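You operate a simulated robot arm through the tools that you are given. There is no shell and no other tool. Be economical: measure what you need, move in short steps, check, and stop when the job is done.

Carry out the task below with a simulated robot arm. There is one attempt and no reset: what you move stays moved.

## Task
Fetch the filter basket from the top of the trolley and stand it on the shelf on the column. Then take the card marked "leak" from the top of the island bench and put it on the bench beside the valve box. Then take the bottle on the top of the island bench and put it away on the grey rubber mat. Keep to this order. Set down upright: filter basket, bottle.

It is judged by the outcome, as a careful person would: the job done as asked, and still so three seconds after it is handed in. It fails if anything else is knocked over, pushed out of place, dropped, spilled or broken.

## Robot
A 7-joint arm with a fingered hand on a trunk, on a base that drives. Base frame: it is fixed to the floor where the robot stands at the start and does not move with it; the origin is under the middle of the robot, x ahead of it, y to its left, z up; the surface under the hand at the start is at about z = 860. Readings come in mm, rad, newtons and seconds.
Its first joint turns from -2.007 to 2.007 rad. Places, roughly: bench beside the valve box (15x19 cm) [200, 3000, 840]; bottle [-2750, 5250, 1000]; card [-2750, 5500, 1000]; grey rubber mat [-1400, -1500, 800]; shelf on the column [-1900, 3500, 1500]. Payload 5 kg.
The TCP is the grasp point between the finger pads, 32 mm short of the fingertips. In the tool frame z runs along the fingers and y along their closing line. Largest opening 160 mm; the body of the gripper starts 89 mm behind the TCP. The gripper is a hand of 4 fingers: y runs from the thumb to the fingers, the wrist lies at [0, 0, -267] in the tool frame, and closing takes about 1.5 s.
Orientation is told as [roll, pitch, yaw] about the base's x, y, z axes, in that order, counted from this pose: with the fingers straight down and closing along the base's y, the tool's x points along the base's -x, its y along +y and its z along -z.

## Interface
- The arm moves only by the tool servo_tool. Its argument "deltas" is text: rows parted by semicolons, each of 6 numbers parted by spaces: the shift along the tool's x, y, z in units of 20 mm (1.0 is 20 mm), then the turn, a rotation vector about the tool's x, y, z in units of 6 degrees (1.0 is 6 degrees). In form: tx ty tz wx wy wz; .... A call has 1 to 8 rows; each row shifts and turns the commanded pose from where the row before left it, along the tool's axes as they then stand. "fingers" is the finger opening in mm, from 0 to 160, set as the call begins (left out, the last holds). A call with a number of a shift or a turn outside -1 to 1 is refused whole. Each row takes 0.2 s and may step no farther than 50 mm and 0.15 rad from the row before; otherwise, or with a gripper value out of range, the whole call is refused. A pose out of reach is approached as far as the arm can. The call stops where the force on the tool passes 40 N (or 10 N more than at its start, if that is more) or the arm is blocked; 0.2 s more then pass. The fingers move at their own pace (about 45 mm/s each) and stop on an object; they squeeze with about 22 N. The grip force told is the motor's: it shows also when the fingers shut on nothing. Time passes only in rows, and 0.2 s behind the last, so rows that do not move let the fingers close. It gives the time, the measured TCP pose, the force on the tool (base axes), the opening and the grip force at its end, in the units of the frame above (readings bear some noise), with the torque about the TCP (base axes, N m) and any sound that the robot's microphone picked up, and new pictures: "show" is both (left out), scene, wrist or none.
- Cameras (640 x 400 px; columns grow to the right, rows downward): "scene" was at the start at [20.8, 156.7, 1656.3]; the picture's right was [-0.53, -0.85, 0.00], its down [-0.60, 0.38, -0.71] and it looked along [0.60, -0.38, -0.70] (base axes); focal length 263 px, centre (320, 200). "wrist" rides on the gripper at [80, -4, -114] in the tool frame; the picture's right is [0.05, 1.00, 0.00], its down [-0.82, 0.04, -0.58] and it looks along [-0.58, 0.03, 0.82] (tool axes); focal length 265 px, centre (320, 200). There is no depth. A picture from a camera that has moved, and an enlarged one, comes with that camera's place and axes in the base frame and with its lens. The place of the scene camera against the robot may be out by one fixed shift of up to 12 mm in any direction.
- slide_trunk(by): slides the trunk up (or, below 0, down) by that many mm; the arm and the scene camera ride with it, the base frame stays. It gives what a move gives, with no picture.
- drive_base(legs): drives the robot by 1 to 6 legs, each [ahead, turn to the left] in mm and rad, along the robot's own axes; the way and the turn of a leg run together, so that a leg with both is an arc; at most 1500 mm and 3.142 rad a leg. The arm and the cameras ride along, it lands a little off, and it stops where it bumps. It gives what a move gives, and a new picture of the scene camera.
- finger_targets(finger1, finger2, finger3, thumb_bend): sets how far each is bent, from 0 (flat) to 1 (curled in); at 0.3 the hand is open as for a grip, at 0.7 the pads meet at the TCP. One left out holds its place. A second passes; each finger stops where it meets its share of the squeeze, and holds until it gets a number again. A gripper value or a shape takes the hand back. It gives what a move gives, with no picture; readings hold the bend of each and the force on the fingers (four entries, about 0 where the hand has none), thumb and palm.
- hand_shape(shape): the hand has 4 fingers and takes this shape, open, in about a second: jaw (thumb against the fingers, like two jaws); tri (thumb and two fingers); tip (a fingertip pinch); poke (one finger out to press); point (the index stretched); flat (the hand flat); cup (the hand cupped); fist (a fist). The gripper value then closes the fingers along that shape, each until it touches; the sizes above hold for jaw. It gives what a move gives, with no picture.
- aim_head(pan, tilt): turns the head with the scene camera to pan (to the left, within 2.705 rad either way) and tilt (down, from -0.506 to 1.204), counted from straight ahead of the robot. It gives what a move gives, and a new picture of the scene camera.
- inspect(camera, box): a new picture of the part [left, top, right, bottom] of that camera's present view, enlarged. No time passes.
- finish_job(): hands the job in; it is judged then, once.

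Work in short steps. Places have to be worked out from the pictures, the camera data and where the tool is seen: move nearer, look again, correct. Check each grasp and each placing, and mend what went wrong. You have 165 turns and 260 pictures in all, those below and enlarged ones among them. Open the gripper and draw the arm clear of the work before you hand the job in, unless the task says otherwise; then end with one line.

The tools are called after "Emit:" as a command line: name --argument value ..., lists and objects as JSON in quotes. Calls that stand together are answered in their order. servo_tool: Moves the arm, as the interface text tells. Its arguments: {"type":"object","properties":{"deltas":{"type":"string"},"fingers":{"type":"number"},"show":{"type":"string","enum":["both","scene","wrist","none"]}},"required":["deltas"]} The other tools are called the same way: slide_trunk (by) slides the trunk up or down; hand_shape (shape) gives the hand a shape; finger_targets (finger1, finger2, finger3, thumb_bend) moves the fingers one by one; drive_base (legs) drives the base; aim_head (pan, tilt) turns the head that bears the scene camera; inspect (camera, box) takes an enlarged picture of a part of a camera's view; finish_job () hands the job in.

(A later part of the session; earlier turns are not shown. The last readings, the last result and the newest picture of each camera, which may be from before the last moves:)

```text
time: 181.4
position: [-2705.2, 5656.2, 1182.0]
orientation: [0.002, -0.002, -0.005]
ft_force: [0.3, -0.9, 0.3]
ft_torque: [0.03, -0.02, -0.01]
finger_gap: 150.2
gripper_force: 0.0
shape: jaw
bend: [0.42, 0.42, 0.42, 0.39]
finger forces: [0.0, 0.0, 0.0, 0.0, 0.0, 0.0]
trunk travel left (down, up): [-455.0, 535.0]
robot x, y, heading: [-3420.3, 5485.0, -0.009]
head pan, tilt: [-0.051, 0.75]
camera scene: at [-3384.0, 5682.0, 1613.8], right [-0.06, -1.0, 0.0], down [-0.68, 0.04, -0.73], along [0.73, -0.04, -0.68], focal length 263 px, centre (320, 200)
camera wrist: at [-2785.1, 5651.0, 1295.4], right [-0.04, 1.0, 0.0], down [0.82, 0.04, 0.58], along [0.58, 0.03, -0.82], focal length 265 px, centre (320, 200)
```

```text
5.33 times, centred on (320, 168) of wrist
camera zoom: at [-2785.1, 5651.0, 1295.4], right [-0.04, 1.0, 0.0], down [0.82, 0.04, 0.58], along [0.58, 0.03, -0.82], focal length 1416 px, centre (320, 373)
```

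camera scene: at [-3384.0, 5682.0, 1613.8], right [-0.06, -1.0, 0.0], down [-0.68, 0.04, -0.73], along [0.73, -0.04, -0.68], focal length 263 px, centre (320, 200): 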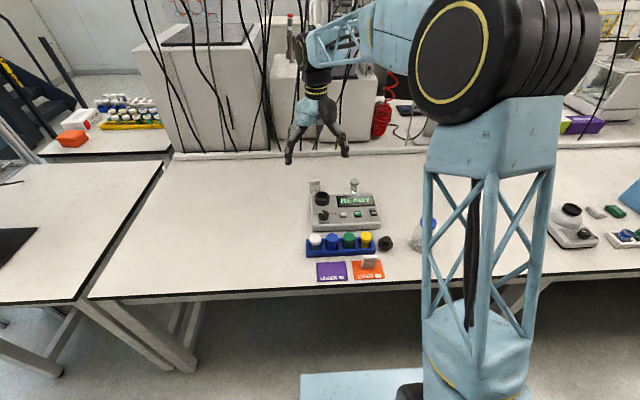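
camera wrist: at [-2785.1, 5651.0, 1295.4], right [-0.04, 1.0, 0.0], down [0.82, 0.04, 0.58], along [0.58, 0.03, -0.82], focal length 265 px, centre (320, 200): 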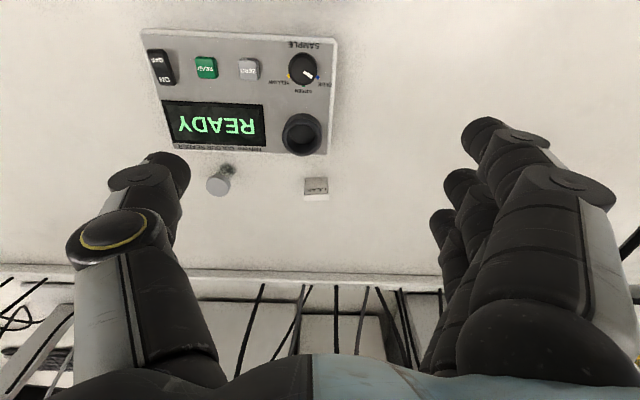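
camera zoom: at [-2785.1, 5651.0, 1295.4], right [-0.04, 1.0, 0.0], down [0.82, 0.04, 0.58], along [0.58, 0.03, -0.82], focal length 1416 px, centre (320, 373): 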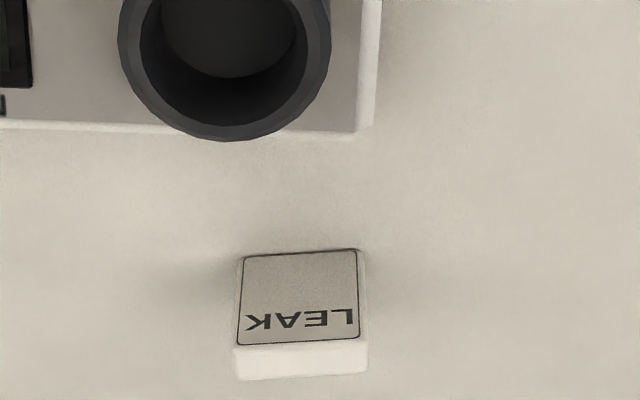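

Card centre is about (-2523, 5658), 40×13 mm, 58 tall. I move above it and lower to z≈1000 with narrower opening.

Emit:
servo_tool --deltas "-1 0.1 0 0 0 0; -1 0 0 0 0 0; -1 0 0 0 0 0; -1 0 0 0 0 0; -1 0 0 0 0 0; -1 0 0 0 0 0; -1 0 0 0 0 0; -1 0 1 0 0 0" --fingers 160 --show "none"

Emit:
servo_tool --deltas "-1 0 1 0 0 0; -0.1 0 1 0 0 0; 0 0 1 0 0 0; 0 0 1 0 0 0; 0 0 1 0 0 0; 0 0 1 0 0 0; 0 0 1 0 0 0; 0 0 1 0 0 0"

```text
time: 183.2
position: [-2545.8, 5655.8, 1163.2]
orientation: [0.0, 0.0, -0.007]
ft_force: [1.3, -0.4, -0.2]
ft_torque: [-0.01, 0.02, 0.03]
finger_gap: 160.0
gripper_force: 0.1
shape: jaw
bend: [0.3, 0.3, 0.3, 0.3]
finger forces: [0.0, 0.0, 0.0, 0.1, 0.1, 0.0]
trunk travel left (down, up): [-455.0, 535.0]
robot x, y, heading: [-3417.8, 5485.9, -0.006]
head pan, tilt: [-0.051, 0.75]
```

```text
time: 185.0
position: [-2521.5, 5654.4, 1002.2]
orientation: [0.0, 0.0, -0.007]
ft_force: [0.5, -0.7, -0.5]
ft_torque: [0.0, 0.01, 0.0]
finger_gap: 159.9
gripper_force: 0.1
shape: jaw
bend: [0.3, 0.3, 0.3, 0.3]
finger forces: [0.0, 0.0, 0.1, 0.0, 0.0, 0.0]
trunk travel left (down, up): [-455.0, 535.0]
robot x, y, heading: [-3419.3, 5487.0, -0.009]
head pan, tilt: [-0.051, 0.75]
camera scene: at [-3384.1, 5681.9, 1613.9], right [-0.06, -1.0, 0.0], down [-0.68, 0.04, -0.73], along [0.73, -0.04, -0.68], focal length 263 px, centre (320, 200)
camera wrist: at [-2601.9, 5650.6, 1115.5], right [-0.04, 1.0, 0.0], down [0.82, 0.04, 0.58], along [0.58, 0.03, -0.82], focal length 265 px, centre (320, 200)
```

scene: 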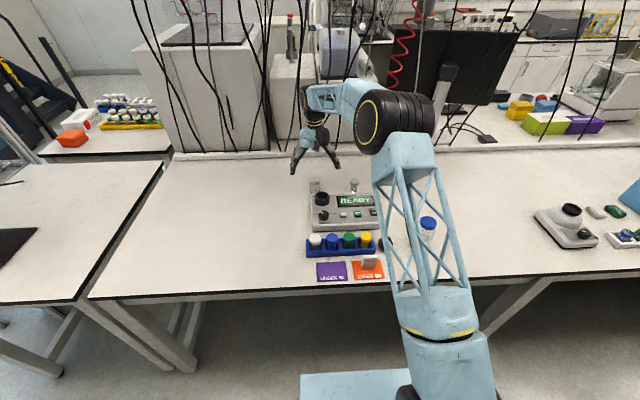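
wrist: 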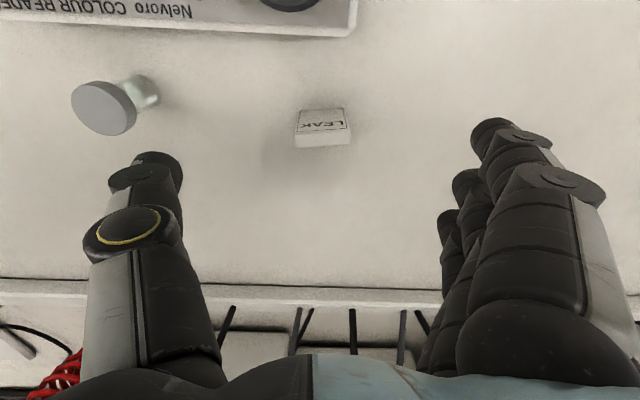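

Alignment is good. I set fingers to a 0.45 bend (clear of the vial) and lower to z≈900.

Emit:
finger_targets --finger1 0.45 --finger2 0.45 --finger3 0.45 --thumb_bend 0.45

Emit:
servo_tool --deltas "0 0.1 1 0 0 0; 0 0 1 0 0 0; 0 0 1 0 0 0; 0 0 1 0 0 0; 0 0 0.8 0 0 0; 0 0 0.3 0 0 0"

```text
time: 186.0
position: [-2522.0, 5655.1, 1002.3]
orientation: [0.0, 0.0, -0.006]
ft_force: [0.3, -0.4, -1.1]
ft_torque: [-0.02, 0.02, 0.02]
finger_gap: 112.0
gripper_force: 0.0
shape: fingers
bend: [0.45, 0.45, 0.45, 0.45]
finger forces: [0.0, 0.1, 0.0, 0.0, 0.0, 0.0]
trunk travel left (down, up): [-455.0, 535.0]
robot x, y, heading: [-3421.9, 5484.8, -0.009]
head pan, tilt: [-0.051, 0.75]
```

```text
time: 187.4
position: [-2521.3, 5655.7, 901.4]
orientation: [0.0, 0.001, -0.006]
ft_force: [0.5, 0.6, 0.1]
ft_torque: [0.0, 0.02, 0.03]
finger_gap: 112.1
gripper_force: 0.1
shape: fingers
bend: [0.45, 0.45, 0.45, 0.45]
finger forces: [0.1, 0.0, 0.0, 0.0, 0.1, 0.0]
trunk travel left (down, up): [-455.0, 535.0]
robot x, y, heading: [-3419.8, 5486.2, -0.008]
head pan, tilt: [-0.051, 0.75]
camera scene: at [-3384.1, 5681.9, 1613.9], right [-0.06, -1.0, 0.0], down [-0.68, 0.04, -0.73], along [0.73, -0.04, -0.68], focal length 263 px, centre (320, 200)
camera wrist: at [-2601.7, 5651.3, 1014.0], right [-0.04, 1.0, 0.0], down [0.82, 0.04, 0.58], along [0.58, 0.03, -0.82], focal length 265 px, centre (320, 200)
```

scene: 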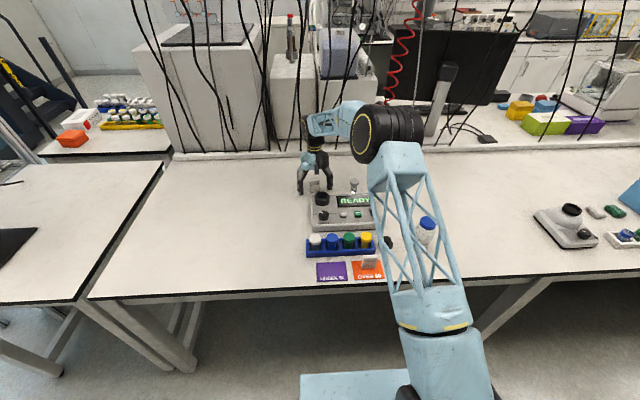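
wrist: 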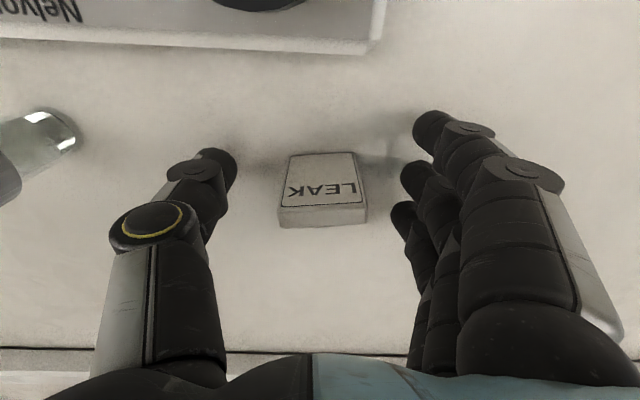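

The card is centred between thumb and middle finger. I close those two.

Emit:
finger_targets --finger2 0.62 --thumb_bend 0.62

Emit:
servo_tool --deltas "0 0 0 0 0 0" --show "wrist"

```text
time: 188.4
position: [-2522.6, 5656.4, 901.4]
orientation: [0.0, -0.001, -0.007]
ft_force: [-1.5, -0.3, 0.9]
ft_torque: [0.01, 0.01, 0.04]
finger_gap: 83.4
gripper_force: 3.8
shape: fingers
bend: [0.45, 0.59, 0.45, 0.61]
finger forces: [0.0, 4.1, 0.1, 0.0, 4.1, 0.1]
trunk travel left (down, up): [-455.0, 535.0]
robot x, y, heading: [-3417.5, 5485.8, -0.007]
head pan, tilt: [-0.051, 0.75]
```

```text
time: 188.8
position: [-2521.9, 5656.4, 900.9]
orientation: [-0.001, -0.001, -0.008]
ft_force: [0.6, 0.4, 0.1]
ft_torque: [-0.01, 0.0, -0.01]
finger_gap: 83.5
gripper_force: 4.2
shape: fingers
bend: [0.45, 0.59, 0.45, 0.61]
finger forces: [0.0, 4.1, 0.1, 0.1, 4.0, 0.0]
trunk travel left (down, up): [-455.0, 535.0]
robot x, y, heading: [-3421.9, 5487.0, -0.006]
head pan, tilt: [-0.051, 0.75]
camera wrist: at [-2601.8, 5651.3, 1014.2], right [-0.04, 1.0, 0.0], down [0.82, 0.04, 0.58], along [0.58, 0.03, -0.82], focal length 265 px, centre (320, 200)
```

wrist: 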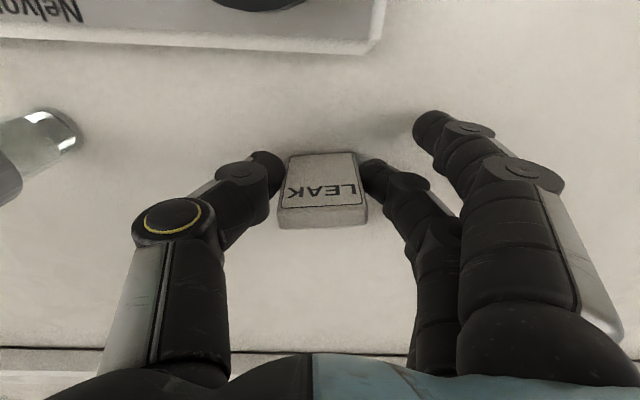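

Both contacts are level at 4 N. I squeeze a bit more and lift slightly.

Emit:
finger_targets --finger2 0.75 --thumb_bend 0.66

Emit:
servo_tool --deltas "0 0 -0.4 0 0 0; 0 0 -0.6 0 0 0; 0 0 -0.6 0 0 0" --show "wrist"

```text
time: 189.8
position: [-2521.3, 5655.9, 901.0]
orientation: [-0.001, -0.001, -0.007]
ft_force: [-0.9, -0.8, -0.1]
ft_torque: [-0.02, 0.03, 0.0]
finger_gap: 80.7
gripper_force: 7.5
shape: fingers
bend: [0.45, 0.58, 0.45, 0.63]
finger forces: [0.0, 7.9, 0.0, 0.0, 8.0, 0.0]
trunk travel left (down, up): [-455.0, 535.0]
robot x, y, heading: [-3421.4, 5484.7, -0.007]
head pan, tilt: [-0.051, 0.75]
```

```text
time: 190.6
position: [-2522.7, 5653.8, 934.6]
orientation: [0.0, 0.0, -0.008]
ft_force: [-0.3, -0.3, -1.4]
ft_torque: [-0.01, 0.0, 0.01]
finger_gap: 81.0
gripper_force: 7.7
shape: fingers
bend: [0.45, 0.58, 0.45, 0.63]
finger forces: [0.0, 7.8, 0.0, 0.0, 8.1, 0.0]
trunk travel left (down, up): [-455.0, 535.0]
robot x, y, heading: [-3422.2, 5487.0, -0.005]
head pan, tilt: [-0.051, 0.75]
camera wrist: at [-2602.1, 5650.3, 1047.2], right [-0.04, 1.0, 0.0], down [0.82, 0.04, 0.58], along [0.58, 0.03, -0.82], focal length 265 px, centre (320, 200)
```

wrist: 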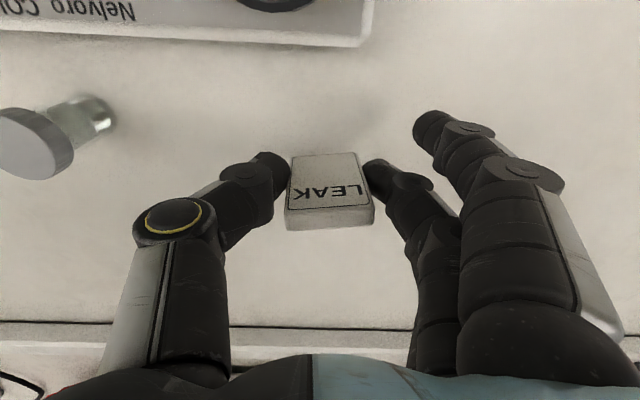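

The card is held. I raise it clear and retract.

Emit:
servo_tool --deltas "0 0 -1 0 0 0; 0 0 -1 0 0 0; 0 0 -1 0 0 0; 0 0 -1 0 0 0; 0 0 -1 0 0 0; 0 0 -1 0 0 0; 0 0 -1 0 0 0; 0 0 -1 0 0 0" --show "none"

Emit:
slide_trunk --by 200

Emit:
servo_tool --deltas "1 -1 0 0 0 0; 1 -1 0 0 0 0; 1 -1 0 0 0 0; 1 -1 0 0 0 0; 1 -1 0 0 0 0; 1 -1 0 0 0 0; 1 -1 0 0 0 0; 1 -1 0 0 0 0" --show "none"

Emit:
servo_tool --deltas "1 0 0 0 0 0; 1 0 0 0 0 0; 1 0 0 0 0 0; 1 0 0 0 0 0; 1 0 0 0 0 0; 1 0 0 0 0 0; 1 0 0 0 0 0; 1 0 0 0 0 0" --show "wrist"

```text
time: 192.4
position: [-2523.3, 5655.9, 1094.4]
orientation: [0.001, 0.001, -0.008]
ft_force: [0.3, -0.4, -0.3]
ft_torque: [0.01, 0.03, 0.0]
finger_gap: 80.8
gripper_force: 8.1
shape: fingers
bend: [0.45, 0.58, 0.45, 0.63]
finger forces: [0.0, 7.9, 0.1, 0.0, 8.0, 0.0]
trunk travel left (down, up): [-455.0, 535.0]
robot x, y, heading: [-3423.3, 5487.9, -0.006]
head pan, tilt: [-0.051, 0.75]
```

```text
time: 194.6
position: [-2522.6, 5655.3, 1294.9]
orientation: [0.001, 0.0, -0.006]
ft_force: [0.2, 0.8, -0.2]
ft_torque: [-0.01, 0.01, -0.01]
finger_gap: 80.6
gripper_force: 7.8
shape: fingers
bend: [0.45, 0.58, 0.45, 0.63]
finger forces: [0.0, 7.9, 0.0, 0.0, 8.0, 0.0]
trunk travel left (down, up): [-655.0, 335.0]
robot x, y, heading: [-3419.1, 5486.4, -0.009]
head pan, tilt: [-0.051, 0.75]
```

```text
time: 196.4
position: [-2684.5, 5496.7, 1296.2]
orientation: [0.003, -0.001, -0.006]
ft_force: [-0.4, 0.0, -1.3]
ft_torque: [0.0, 0.01, -0.01]
finger_gap: 80.3
gripper_force: 7.8
shape: fingers
bend: [0.45, 0.58, 0.45, 0.63]
finger forces: [0.0, 7.7, 0.1, 0.1, 7.9, 0.0]
trunk travel left (down, up): [-655.0, 335.0]
robot x, y, heading: [-3418.9, 5487.9, -0.007]
head pan, tilt: [-0.051, 0.75]
```

```text
time: 198.2
position: [-2845.8, 5498.3, 1295.7]
orientation: [0.001, -0.002, -0.007]
ft_force: [0.4, -1.1, 0.7]
ft_torque: [0.02, -0.01, 0.0]
finger_gap: 80.5
gripper_force: 8.1
shape: fingers
bend: [0.45, 0.58, 0.45, 0.63]
finger forces: [0.1, 7.8, 0.0, 0.0, 7.8, 0.0]
trunk travel left (down, up): [-655.0, 335.0]
robot x, y, heading: [-3422.3, 5483.1, -0.004]
head pan, tilt: [-0.051, 0.75]
camera wrist: at [-2926.3, 5493.9, 1408.2], right [-0.04, 1.0, 0.0], down [0.81, 0.04, 0.58], along [0.58, 0.03, -0.82], focal length 265 px, centre (320, 200)
```

wrist: 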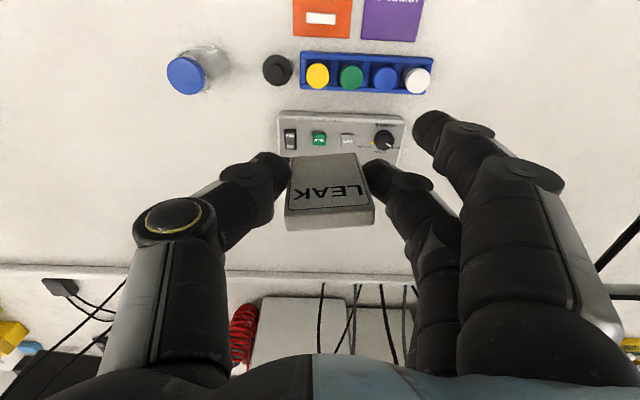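

I back away and drive south along the corridor the way I came.

Emit:
drive_base --legs '[[-130, 0], [0, -1.566], [1480, 0], [0, -0.307], [630, 0], [0, 0.294]]'

Emit:
aim_head --pan 0.0 --tilt 0.7

```text
time: 215.3
position: [-3677.9, 2861.9, 1294.2]
orientation: [-0.001, 0.001, -1.563]
ft_force: [-0.5, 0.1, 0.2]
ft_torque: [-0.02, 0.02, 0.02]
finger_gap: 71.9
gripper_force: 0.1
shape: fingers
bend: [0.45, 0.64, 0.45, 0.66]
finger forces: [0.0, 0.0, 0.0, 0.0, 0.0, 0.1]
trunk travel left (down, up): [-655.0, 335.0]
robot x, y, heading: [-3699.1, 3439.7, -1.564]
head pan, tilt: [-0.051, 0.75]
camera scene: at [-3486.6, 3411.8, 1813.9], right [-1.0, 0.04, 0.0], down [0.03, 0.68, -0.73], along [-0.03, -0.73, -0.68], focal length 263 px, centre (320, 200)
```

scene: 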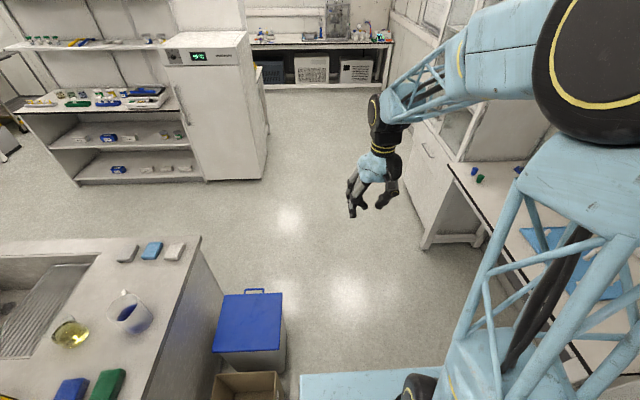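

```text
time: 215.9
position: [-3678.0, 2861.1, 1294.4]
orientation: [0.0, -0.001, -1.564]
ft_force: [1.0, -0.4, 0.1]
ft_torque: [-0.05, -0.03, 0.02]
finger_gap: 71.9
gripper_force: 0.0
shape: fingers
bend: [0.45, 0.64, 0.45, 0.66]
finger forces: [0.0, 0.1, 0.1, 0.1, 0.1, 0.0]
trunk travel left (down, up): [-655.0, 335.0]
robot x, y, heading: [-3700.4, 3435.3, -1.567]
head pan, tilt: [0.0, 0.7]
camera scene: at [-3483.0, 3409.5, 1818.2], right [-1.0, -0.01, 0.0], down [0.0, 0.64, -0.76], along [0.0, -0.76, -0.64], focal length 263 px, centre (320, 200)
```

scene: 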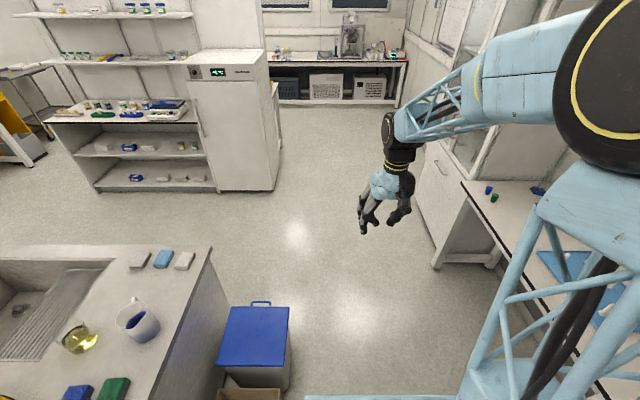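

The grip reads zero: the card has been lost on the way. I must find it; I look at the wrist view and behind along the corridor.

Emit:
inspect --camera "wrist" --box '[0, 0, 640, 400]'

Emit:
aim_head --pan -2.7 --tilt 0.7

Emit:
aim_head --pan 2.5 --tilt 0.6

```text
1.00 times, centred on (320, 200) of wrist (not enlarged: the box is as wide or as high as the picture)
camera zoom: at [-3682.7, 2941.0, 1407.9], right [1.0, 0.06, 0.0], down [0.05, -0.81, 0.58], along [0.03, -0.58, -0.82], focal length 265 px, centre (320, 200)
```

zoom: 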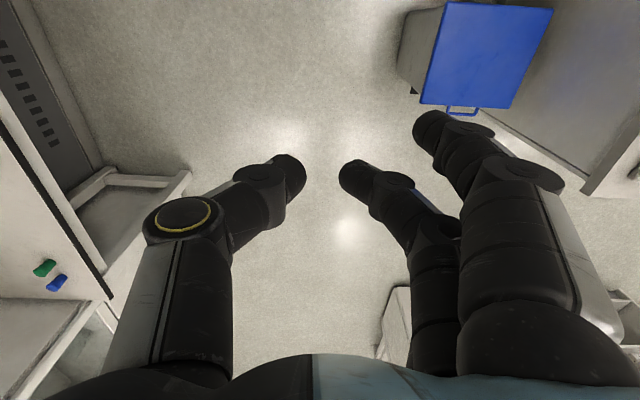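

```text
time: 218.3
position: [-3677.7, 2860.9, 1294.3]
orientation: [-0.001, 0.0, -1.564]
ft_force: [0.0, 0.5, -0.2]
ft_torque: [0.0, 0.02, 0.0]
finger_gap: 71.6
gripper_force: 0.1
shape: fingers
bend: [0.45, 0.64, 0.45, 0.66]
finger forces: [0.1, 0.0, 0.1, 0.0, 0.1, 0.0]
trunk travel left (down, up): [-655.0, 335.0]
robot x, y, heading: [-3698.6, 3433.5, -1.563]
head pan, tilt: [-2.7, 0.7]
camera scene: at [-3520.2, 3571.0, 1818.2], right [0.9, 0.43, 0.0], down [0.28, -0.58, -0.77], along [-0.33, 0.69, -0.64], focal length 263 px, centre (320, 200)
```

scene: 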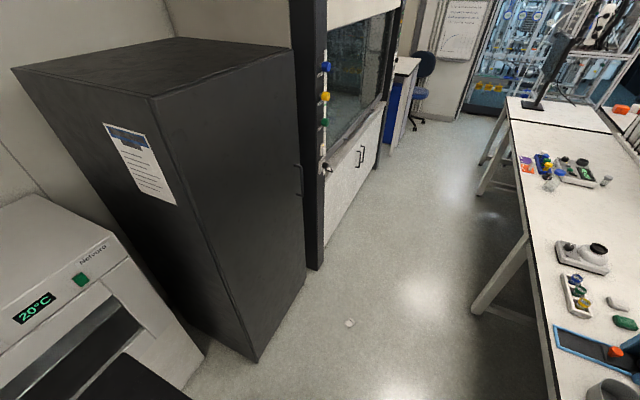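

```text
time: 222.4
position: [-3678.6, 2861.0, 1294.4]
orientation: [0.0, 0.001, -1.565]
ft_force: [-0.2, 0.7, -0.1]
ft_torque: [0.0, 0.03, 0.01]
finger_gap: 71.6
gripper_force: 0.0
shape: fingers
bend: [0.45, 0.64, 0.45, 0.66]
finger forces: [0.1, 0.0, 0.0, 0.0, 0.0, 0.0]
trunk travel left (down, up): [-655.0, 335.0]
robot x, y, heading: [-3696.6, 3437.4, -1.563]
head pan, tilt: [2.499, 0.6]
camera scene: at [-3430.9, 3565.6, 1826.8], right [0.8, -0.59, 0.0], down [-0.34, -0.45, -0.83], along [0.49, 0.66, -0.56], focal length 263 px, centre (320, 200)
```

scene: 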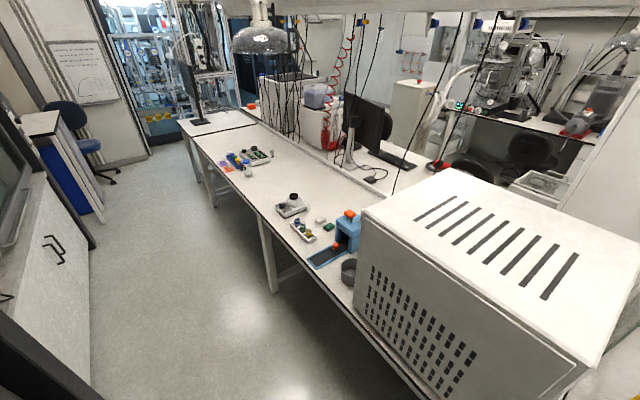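

Something small lies on the floor near (-3704, 4425). I look closer.

Emit:
aim_head --pan -2.7 --tilt 0.9

Emit:
inspect --camera "scene" --box '[300, 220, 400, 290]'

```text
time: 226.5
position: [-3678.8, 2860.4, 1294.6]
orientation: [-0.001, 0.0, -1.564]
ft_force: [0.3, 0.7, 0.4]
ft_torque: [-0.02, 0.01, -0.04]
finger_gap: 71.5
gripper_force: 0.1
shape: fingers
bend: [0.45, 0.64, 0.45, 0.66]
finger forces: [0.0, 0.0, 0.1, 0.0, 0.0, 0.1]
trunk travel left (down, up): [-655.0, 335.0]
robot x, y, heading: [-3696.0, 3438.8, -1.565]
head pan, tilt: [-2.7, 0.901]
camera scene: at [-3516.1, 3562.5, 1802.0], right [0.9, 0.43, 0.0], down [0.34, -0.71, -0.62], along [-0.27, 0.56, -0.78], focal length 263 px, centre (320, 200)
```

scene: 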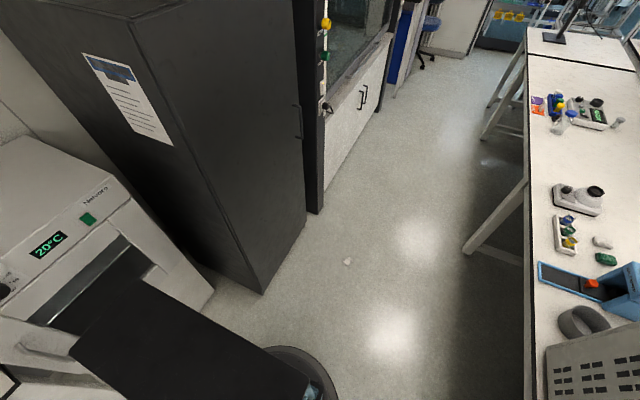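

```text
5.71 times, centred on (350, 255) of scene
camera zoom: at [-3516.1, 3562.5, 1802.0], right [0.9, 0.43, 0.0], down [0.34, -0.71, -0.62], along [-0.27, 0.56, -0.78], focal length 1502 px, centre (149, -114)
```

zoom: 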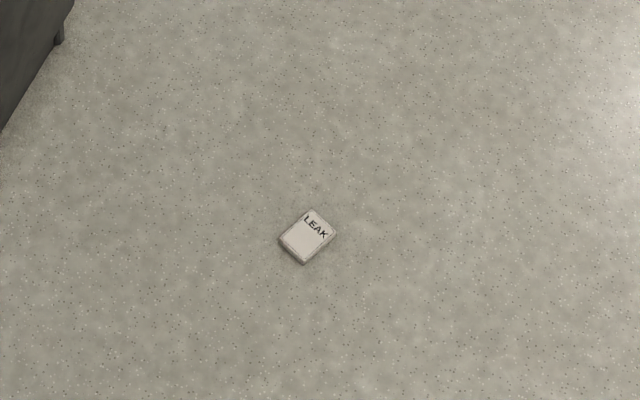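

The card lies flat and intact on the floor near (-3703, 4420). While the hand is empty, I examine the tip shape at a 40 mm opening.

Emit:
hand_shape --shape "tip"

Emit:
servo_tool --deltas "0 0 0 0 0 0; 0 0 0 0 0 0; 0 0 0 0 0 0; 0 0 0 0 0 0; 0 0 0 0 0 0; 0 0 0 0 0 0; 0 0 0 0 0 0" --fingers 42 --show "wrist"

Emit:
servo_tool --deltas "0 0 0 0 0 0; 0 0 0 0 0 0; 0 0 0 0 0 0; 0 0 0 0 0 0" --fingers 0 --show "wrist"

```text
time: 227.4
position: [-3678.0, 2860.2, 1293.0]
orientation: [0.0, 0.0, -1.564]
ft_force: [0.5, -0.2, -0.6]
ft_torque: [-0.02, -0.02, -0.01]
finger_gap: 160.0
gripper_force: 0.2
shape: tip
bend: [0.01, 0.3, 0.01, 0.3]
finger forces: [0.1, 0.0, 0.1, 0.0, 0.1, 0.0]
trunk travel left (down, up): [-655.0, 335.0]
robot x, y, heading: [-3699.0, 3436.9, -1.566]
head pan, tilt: [-2.7, 0.901]
```

```text
time: 229.0
position: [-3677.8, 2860.9, 1294.4]
orientation: [-0.001, 0.001, -1.563]
ft_force: [0.5, -0.2, -0.1]
ft_torque: [0.0, 0.02, 0.03]
finger_gap: 42.5
gripper_force: 0.1
shape: tip
bend: [0.01, 0.73, 0.01, 0.7]
finger forces: [0.1, 0.1, 0.0, 0.1, 0.0, 0.1]
trunk travel left (down, up): [-655.0, 335.0]
robot x, y, heading: [-3701.7, 3437.3, -1.563]
head pan, tilt: [-2.7, 0.901]
camera wrist: at [-3682.6, 2941.0, 1407.9], right [1.0, 0.06, 0.0], down [0.05, -0.81, 0.58], along [0.03, -0.58, -0.82], focal length 265 px, centre (320, 200)
```

wrist: 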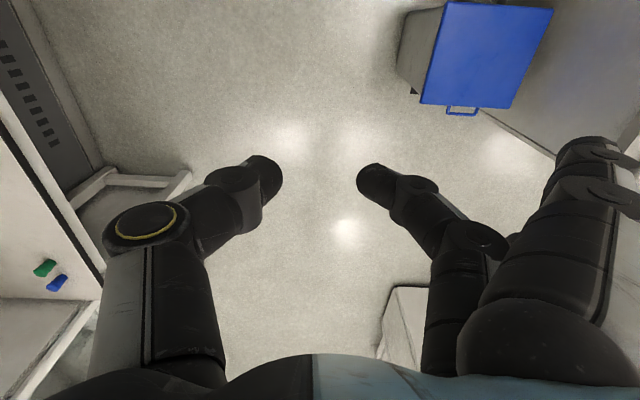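

```text
time: 230.0
position: [-3678.3, 2861.4, 1295.1]
orientation: [0.0, 0.0, -1.563]
ft_force: [0.8, 0.1, 0.3]
ft_torque: [0.01, 0.01, -0.02]
finger_gap: 0.0
gripper_force: 21.6
shape: tip
bend: [0.17, 0.64, 0.17, 0.67]
finger forces: [0.0, 0.0, 0.0, 0.1, 0.1, 0.0]
trunk travel left (down, up): [-655.0, 335.0]
robot x, y, heading: [-3695.8, 3434.1, -1.567]
head pan, tilt: [-2.7, 0.901]
camera wrist: at [-3682.6, 2941.0, 1407.9], right [1.0, 0.06, 0.0], down [0.05, -0.81, 0.58], along [0.03, -0.58, -0.82], focal length 265 px, centre (320, 200)
```

wrist: 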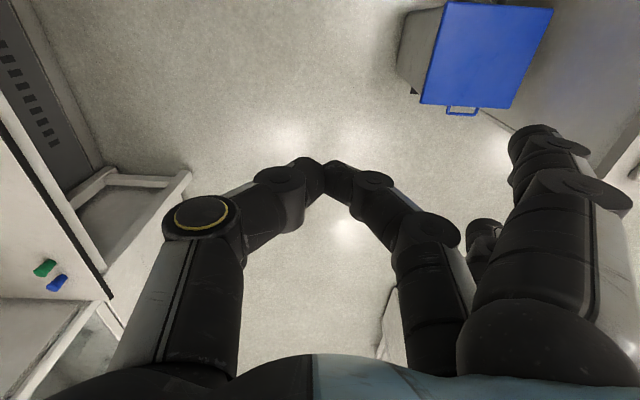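

Tip shape pinches cleanly with full force and keeps other fingers clear. I drive south to open floor, turn round, and return facing the card.

Emit:
drive_base --legs '[[1440, 0], [0, 1.57], [0, 1.57], [1500, 0]]'

Emit:
aim_head --pan 0.0 --tilt 0.8

```text
time: 252.4
position: [-3861.8, 4020.6, 1294.8]
orientation: [0.001, 0.0, 1.655]
ft_force: [0.8, -0.5, 0.4]
ft_torque: [-0.02, -0.02, 0.0]
finger_gap: 0.0
gripper_force: 22.0
shape: tip
bend: [0.28, 0.64, 0.28, 0.67]
finger forces: [0.0, 0.0, 0.1, 0.1, 0.1, 0.0]
trunk travel left (down, up): [-655.0, 335.0]
robot x, y, heading: [-3797.7, 3450.4, 1.651]
head pan, tilt: [-2.7, 0.901]
camera scene: at [-3945.7, 3303.8, 1802.0], right [-0.87, -0.5, 0.0], down [-0.39, 0.68, -0.62], along [0.31, -0.54, -0.78], focal length 263 px, centre (320, 200)
```

scene: 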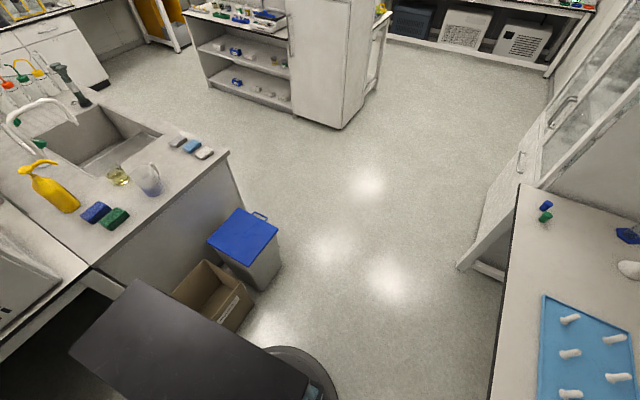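

```text
time: 254.8
position: [-3862.3, 4021.4, 1294.2]
orientation: [0.0, 0.0, 1.655]
ft_force: [0.0, 0.8, 1.0]
ft_torque: [0.0, -0.01, 0.01]
finger_gap: 0.0
gripper_force: 22.0
shape: tip
bend: [0.28, 0.64, 0.28, 0.67]
finger forces: [0.0, 0.0, 0.1, 0.1, 0.0, 0.0]
trunk travel left (down, up): [-655.0, 335.0]
robot x, y, heading: [-3793.9, 3450.6, 1.656]
head pan, tilt: [0.0, 0.799]
camera scene: at [-3990.2, 3449.3, 1809.9], right [1.0, 0.08, 0.0], down [0.06, -0.71, -0.7], along [-0.06, 0.69, -0.72], focal length 263 px, centre (320, 200)
```

scene: 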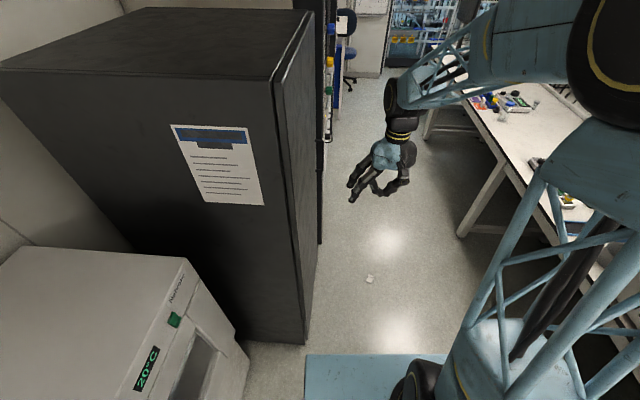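

Card is at about (-3702, 4413). The base's left front would graze the fridge, so I shift right and forward to about (-3650, 3790).

Emit:
drive_base --legs '[[0, -0.47], [370, 0], [0, 0.39]]'

Emit:
aim_head --pan -0.1 --tilt 1.0

```text
time: 259.7
position: [-3676.2, 4356.5, 1294.9]
orientation: [-0.001, 0.0, 1.567]
ft_force: [-0.5, -0.3, -0.4]
ft_torque: [-0.02, -0.04, -0.02]
finger_gap: 0.2
gripper_force: 22.2
shape: tip
bend: [0.28, 0.64, 0.28, 0.67]
finger forces: [0.0, 0.0, 0.1, 0.0, 0.0, 0.0]
trunk travel left (down, up): [-655.0, 335.0]
robot x, y, heading: [-3659.6, 3781.9, 1.569]
head pan, tilt: [0.0, 0.799]
camera scene: at [-3854.0, 3800.5, 1809.9], right [1.0, 0.0, 0.0], down [0.0, -0.72, -0.7], along [0.0, 0.7, -0.72], focal length 263 px, centre (320, 200)
```

scene: 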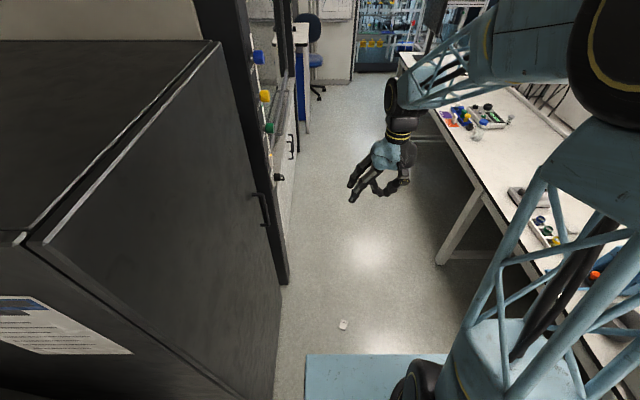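

```text
time: 260.4
position: [-3677.7, 4357.7, 1294.9]
orientation: [0.0, -0.001, 1.566]
ft_force: [0.9, 0.5, -0.4]
ft_torque: [-0.02, 0.02, -0.01]
finger_gap: 0.0
gripper_force: 21.9
shape: tip
bend: [0.28, 0.64, 0.28, 0.67]
finger forces: [0.0, 0.0, 0.0, 0.0, 0.1, 0.1]
trunk travel left (down, up): [-655.0, 335.0]
robot x, y, heading: [-3663.8, 3784.8, 1.568]
head pan, tilt: [-0.099, 1.0]
camera scene: at [-3846.8, 3789.3, 1794.8], right [0.99, -0.1, 0.0], down [-0.09, -0.84, -0.54], along [0.06, 0.54, -0.84], focal length 263 px, centre (320, 200)
```

scene: 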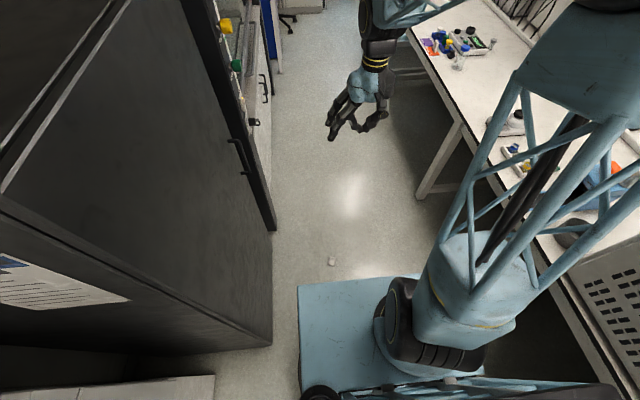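

I open the hand, lower the trunk, and centre over the card.

Emit:
slide_trunk --by -400

Emit:
servo_tool --deltas "-1 0.6 0 0 0 0; -1 0.5 0 0 0 0; -0.8 0 0 0 0 0; 0 0 1 0 0 0; 0 0 1 0 0 0; 0 0 1 0 0 0; 0 0 1 0 0 0; 0 0 1 0 0 0" --fingers 100

```text
time: 264.3
position: [-3677.1, 4358.0, 894.4]
orientation: [-0.001, 0.0, 1.569]
ft_force: [0.5, -0.3, 0.1]
ft_torque: [0.04, 0.0, -0.01]
finger_gap: 0.0
gripper_force: 22.7
shape: tip
bend: [0.28, 0.64, 0.28, 0.67]
finger forces: [0.0, 0.0, 0.0, 0.0, 0.0, 0.1]
trunk travel left (down, up): [-255.0, 735.0]
robot x, y, heading: [-3662.8, 3782.5, 1.567]
head pan, tilt: [-0.099, 1.0]
```

```text
time: 266.1
position: [-3698.9, 4413.0, 796.0]
orientation: [0.0, -0.002, 1.568]
ft_force: [-0.1, -0.1, 0.1]
ft_torque: [0.03, 0.03, -0.02]
finger_gap: 99.5
gripper_force: 0.0
shape: tip
bend: [0.01, 0.71, 0.01, 0.68]
finger forces: [0.1, 0.0, 0.0, 0.0, 0.0, 0.0]
trunk travel left (down, up): [-255.0, 735.0]
robot x, y, heading: [-3661.9, 3781.3, 1.57]
head pan, tilt: [-0.099, 1.0]
camera scene: at [-3846.7, 3789.0, 1394.8], right [0.99, -0.1, 0.0], down [-0.09, -0.84, -0.54], along [0.06, 0.54, -0.84], focal length 263 px, centre (320, 200)
camera wrist: at [-3694.3, 4332.0, 910.3], right [-1.0, -0.05, 0.0], down [-0.04, 0.81, 0.58], along [-0.03, 0.58, -0.82], focal length 265 px, centre (320, 200)
```

scene: 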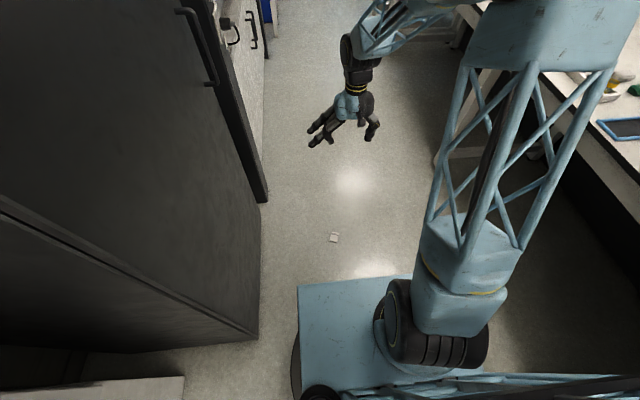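
wrist: 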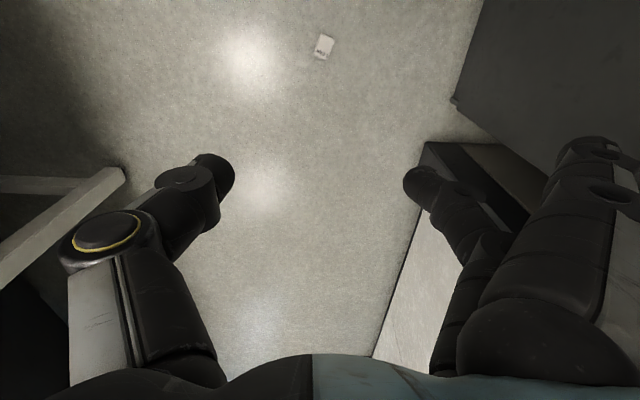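

Card in wrist view is near (-3709, 4419). I lower the trunk to its end and continue down.

Emit:
slide_trunk --by -250

Emit:
servo_tool --deltas "-0.3 0.5 1 0 0 0; 0 0 1 0 0 0; 0 0 1 0 0 0; 0 0 1 0 0 0; 0 0 1 0 0 0; 0 0 1 0 0 0; 0 0 1 0 0 0; 0 0 1 0 0 0"

```text
time: 268.6
position: [-3698.8, 4413.5, 546.7]
orientation: [0.0, -0.001, 1.567]
ft_force: [0.9, -0.5, 0.6]
ft_torque: [-0.01, -0.01, 0.02]
finger_gap: 99.2
gripper_force: 0.1
shape: tip
bend: [0.01, 0.71, 0.01, 0.68]
finger forces: [0.0, 0.1, 0.0, 0.1, 0.0, 0.0]
trunk travel left (down, up): [-5.0, 985.0]
robot x, y, heading: [-3661.5, 3782.1, 1.574]
head pan, tilt: [-0.099, 1.0]
```

```text
time: 270.4
position: [-3707.3, 4419.9, 388.5]
orientation: [0.0, 0.0, 1.566]
ft_force: [0.3, 0.2, 0.4]
ft_torque: [0.02, 0.02, -0.04]
finger_gap: 99.5
gripper_force: 0.1
shape: tip
bend: [0.01, 0.71, 0.01, 0.68]
finger forces: [0.0, 0.0, 0.0, 0.1, 0.0, 0.0]
trunk travel left (down, up): [-5.0, 985.0]
robot x, y, heading: [-3660.5, 3787.1, 1.57]
head pan, tilt: [-0.099, 1.0]
camera scene: at [-3846.6, 3789.0, 1144.8], right [0.99, -0.1, 0.0], down [-0.09, -0.84, -0.54], along [0.06, 0.54, -0.84], focal length 263 px, centre (320, 200)
camera wrist: at [-3703.4, 4338.3, 500.8], right [-1.0, -0.05, 0.0], down [-0.04, 0.81, 0.58], along [-0.03, 0.58, -0.82], focal length 265 px, centre (320, 200)
```

scene: 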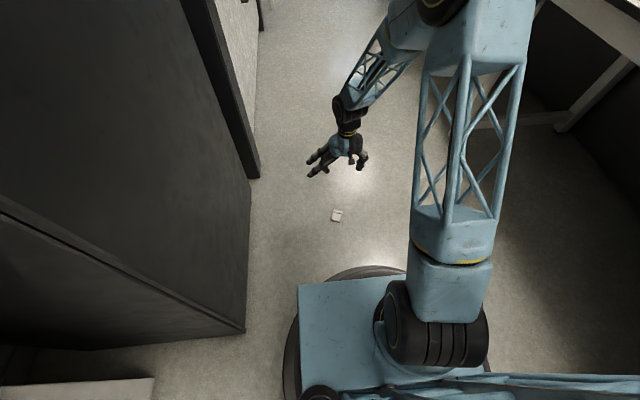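
wrist: 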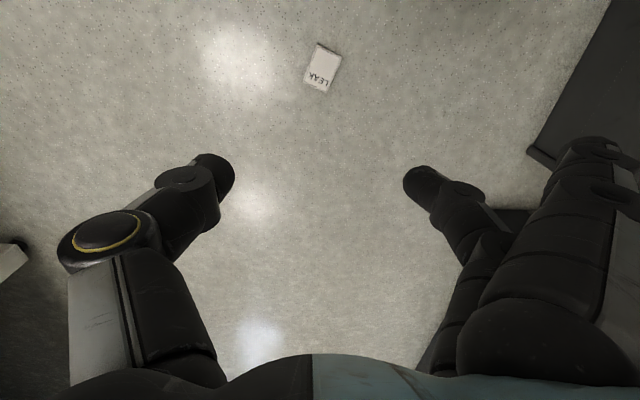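

Card centre ≈ (-3712, 4416), rotated about 19° clockwise. I turn the hand to match and descend further.

Emit:
servo_tool --deltas "0.2 0.25 0 0 0 0; 0 0 1 0 0 1; 0 0 1 0 0 1; 0 0 1 0 0 1; 0 0 1 0 0 0.2; 0 0 1 0 0 0; 0 0 1 0 0 0; 0 0 1 0 0 0" --show "none"

Emit:
servo_tool --deltas "0 0 1 0 0 0; 0 0 1 0 0 0; 0 0 1 0 0 0; 0 0 1 0 0 0; 0 0 0.5 0 0 0"

```text
time: 272.2
position: [-3712.2, 4415.1, 247.4]
orientation: [0.0, 0.001, 1.235]
ft_force: [-0.4, 0.0, 0.0]
ft_torque: [0.05, -0.03, 0.01]
finger_gap: 99.5
gripper_force: 0.2
shape: tip
bend: [0.01, 0.71, 0.01, 0.68]
finger forces: [0.1, 0.0, 0.0, 0.0, 0.0, 0.0]
trunk travel left (down, up): [-5.0, 985.0]
robot x, y, heading: [-3664.3, 3782.1, 1.573]
head pan, tilt: [-0.099, 1.0]
```

```text
time: 273.4
position: [-3715.1, 4414.1, 156.9]
orientation: [-0.001, -0.001, 1.233]
ft_force: [-0.4, -0.5, 0.3]
ft_torque: [0.02, -0.03, 0.01]
finger_gap: 99.8
gripper_force: 0.1
shape: tip
bend: [0.01, 0.71, 0.01, 0.68]
finger forces: [0.1, 0.0, 0.1, 0.1, 0.0, 0.1]
trunk travel left (down, up): [-5.0, 985.0]
robot x, y, heading: [-3667.8, 3782.5, 1.567]
head pan, tilt: [-0.099, 1.0]
camera scene: at [-3846.6, 3789.1, 1144.8], right [0.99, -0.1, 0.0], down [-0.09, -0.84, -0.54], along [0.06, 0.54, -0.84], focal length 263 px, centre (320, 200)
camera wrist: at [-3736.9, 4336.0, 270.5], right [-0.96, 0.28, 0.0], down [0.23, 0.78, 0.58], along [0.16, 0.55, -0.82], focal length 265 px, centre (320, 200)
```

scene: 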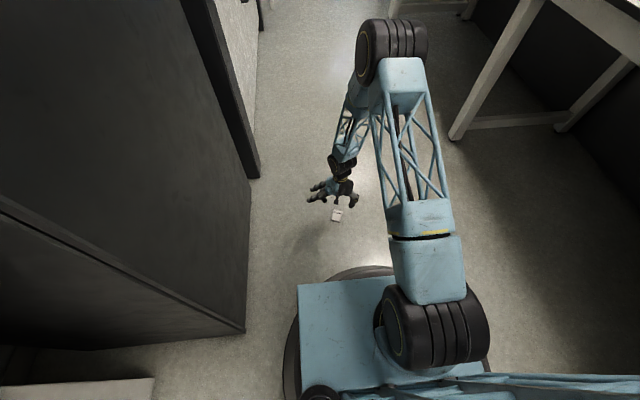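
wrist: 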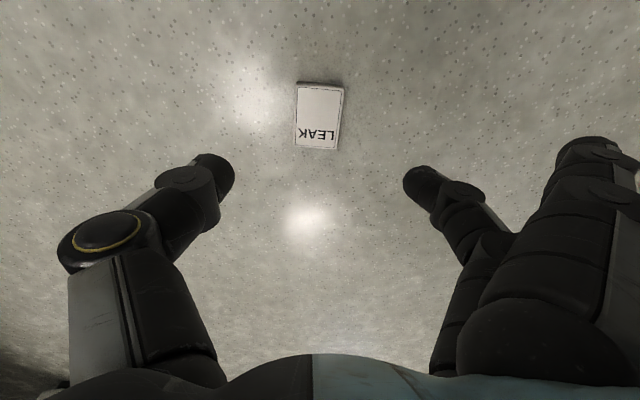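

Aligned within a couple of mm. I descend to z≈60 and check.

Emit:
servo_tool --deltas "0 0 1 0 0 0.3; 0 0 1 0 0 0; 0 0 1 0 0 0; 0 0 1 0 0 0; 0 0 0.8 0 0 0" --fingers 70 --show "wrist"

```text
time: 274.6
position: [-3715.4, 4415.3, 64.3]
orientation: [0.001, 0.002, 1.202]
ft_force: [0.0, 0.1, 0.5]
ft_torque: [-0.01, -0.01, 0.0]
finger_gap: 70.9
gripper_force: 0.0
shape: tip
bend: [0.01, 0.73, 0.01, 0.7]
finger forces: [0.0, 0.0, 0.0, 0.0, 0.0, 0.1]
trunk travel left (down, up): [-5.0, 985.0]
robot x, y, heading: [-3661.6, 3783.0, 1.566]
head pan, tilt: [-0.099, 1.0]
camera wrist: at [-3739.2, 4338.2, 176.7], right [-0.95, 0.31, 0.0], down [0.26, 0.78, 0.58], along [0.18, 0.55, -0.82], focal length 265 px, centre (320, 200)
```

wrist: 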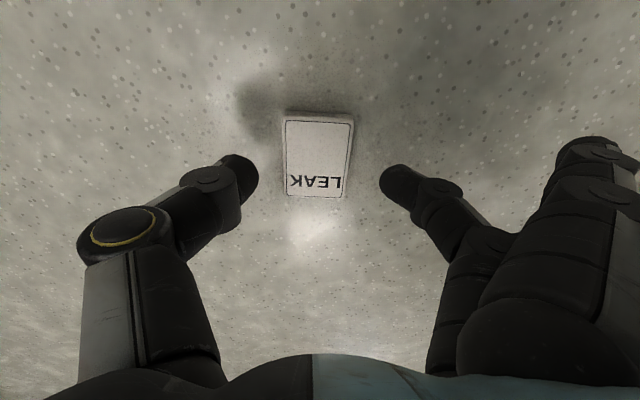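

Card lies between thumb and finger. I lower carefully until near the floor.

Emit:
servo_tool --deltas "0 0 0.5 0 0 0; 0 0 0.4 0 0 0; 0 0 0.2 0 0 0" --show "wrist"

```text
time: 275.4
position: [-3714.9, 4415.2, 38.7]
orientation: [0.0, 0.001, 1.201]
ft_force: [-0.4, 0.9, 0.6]
ft_torque: [-0.04, -0.01, 0.02]
finger_gap: 70.7
gripper_force: 0.0
shape: tip
bend: [0.01, 0.73, 0.01, 0.7]
finger forces: [0.0, 0.0, 0.1, 0.0, 0.0, 0.0]
trunk travel left (down, up): [-5.0, 985.0]
robot x, y, heading: [-3662.1, 3782.1, 1.565]
head pan, tilt: [-0.099, 1.0]
camera wrist: at [-3739.0, 4337.7, 152.9], right [-0.95, 0.31, 0.0], down [0.26, 0.78, 0.58], along [0.18, 0.55, -0.82], focal length 265 px, centre (320, 200)
```

wrist: 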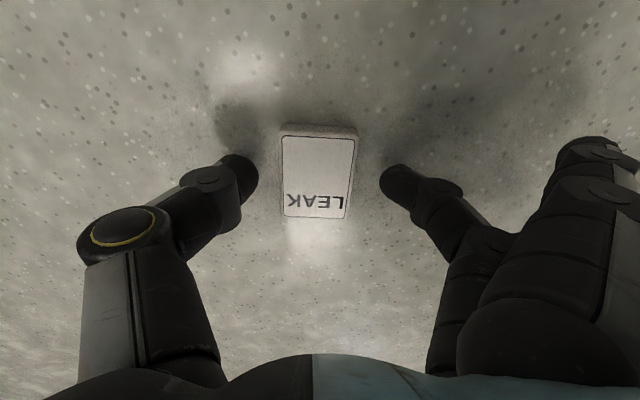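

No contact yet; I lower further in small steps until touch.

Emit:
servo_tool --deltas "0 0 0.25 0 0 0; 0 0 0.25 0 0 0" --show "none"

Emit:
servo_tool --deltas "0 0 0.2 0 0 0; 0 0 0.15 0 0 0" --show "wrist"

```text
time: 276.1
position: [-3715.8, 4414.7, 32.4]
orientation: [0.002, -0.001, 1.204]
ft_force: [-0.5, -7.6, 31.5]
ft_torque: [-0.46, -0.37, -0.18]
finger_gap: 71.8
gripper_force: 0.1
shape: tip
bend: [0.01, 0.74, 0.01, 0.7]
finger forces: [0.0, 12.2, 0.0, 0.0, 18.9, 0.0]
trunk travel left (down, up): [-5.0, 985.0]
robot x, y, heading: [-3660.1, 3780.0, 1.568]
head pan, tilt: [-0.099, 1.0]
stopped in row 2: the force on the tool passed its limit at 43 N (the readings are from after the stop); the commanded pose is now the measured one
```

```text
time: 276.4
position: [-3715.9, 4417.2, 31.0]
orientation: [0.003, -0.002, 1.204]
ft_force: [-1.6, -7.2, 33.8]
ft_torque: [-0.56, -0.54, -0.3]
finger_gap: 71.7
gripper_force: 0.1
shape: tip
bend: [0.01, 0.75, 0.01, 0.7]
finger forces: [0.0, 12.1, 0.1, 0.0, 21.3, 0.1]
trunk travel left (down, up): [-5.0, 985.0]
robot x, y, heading: [-3662.2, 3780.2, 1.572]
head pan, tilt: [-0.099, 1.0]
stopped in row 1: the force on the tool passed its limit at 49 N (the readings are from after the stop); the commanded pose is now the measured one
camera wrist: at [-3740.5, 4338.6, 145.1], right [-0.95, 0.31, 0.0], down [0.25, 0.77, 0.58], along [0.18, 0.55, -0.82], focal length 265 px, centre (320, 200)
```

wrist: 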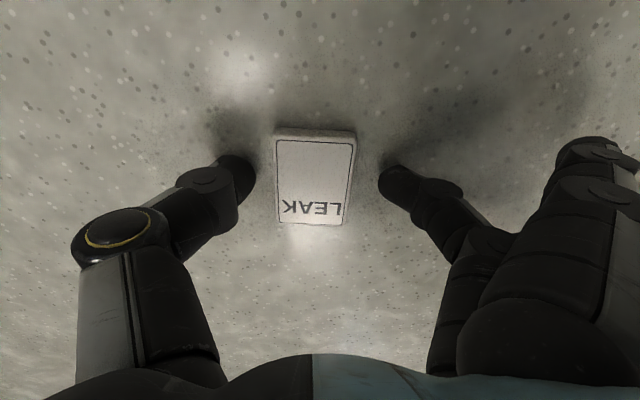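

Floor touched at TCP z≈34. I raise 4 mm and close on the card.

Emit:
servo_tool --deltas "0 0 -0.25 0 0 0; 0 0 0 0 0 0" --show "none"

Emit:
servo_tool --deltas "0 0 0 0 0 0; 0 0 0 0 0 0; 0 0 0 0 0 0; 0 0 0 0 0 0; 0 0 0 0 0 0; 0 0 0 0 0 0" --fingers 0 --show "wrist"

```text
time: 277.0
position: [-3715.9, 4414.6, 33.9]
orientation: [0.001, 0.001, 1.203]
ft_force: [-0.2, 0.3, 0.7]
ft_torque: [-0.03, 0.03, 0.02]
finger_gap: 70.3
gripper_force: 0.1
shape: tip
bend: [0.01, 0.73, 0.01, 0.7]
finger forces: [0.0, 0.1, 0.0, 0.0, 0.0, 0.1]
trunk travel left (down, up): [-5.0, 985.0]
robot x, y, heading: [-3666.5, 3779.4, 1.573]
head pan, tilt: [-0.099, 1.0]
```

```text
time: 278.4
position: [-3715.5, 4415.7, 34.6]
orientation: [0.003, -0.001, 1.204]
ft_force: [-0.1, -0.2, 0.4]
ft_torque: [0.04, 0.02, 0.03]
finger_gap: 39.6
gripper_force: 21.7
shape: tip
bend: [0.27, 0.73, 0.27, 0.7]
finger forces: [0.1, 19.7, 0.0, 0.0, 19.3, 0.0]
trunk travel left (down, up): [-5.0, 985.0]
robot x, y, heading: [-3661.2, 3784.3, 1.569]
head pan, tilt: [-0.099, 1.0]
camera wrist: at [-3740.0, 4337.7, 148.4], right [-0.95, 0.31, 0.0], down [0.25, 0.78, 0.58], along [0.18, 0.55, -0.82], focal length 265 px, centre (320, 200)
```

wrist: 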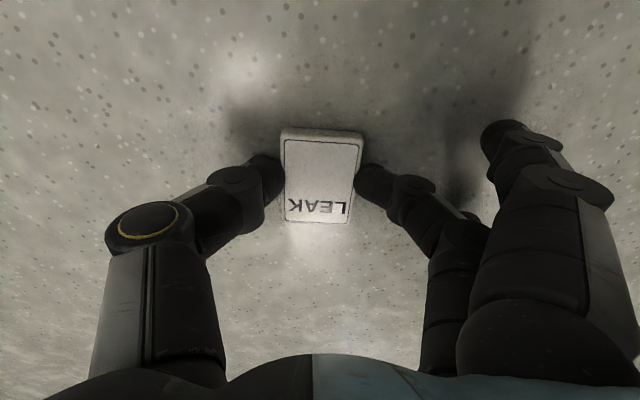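

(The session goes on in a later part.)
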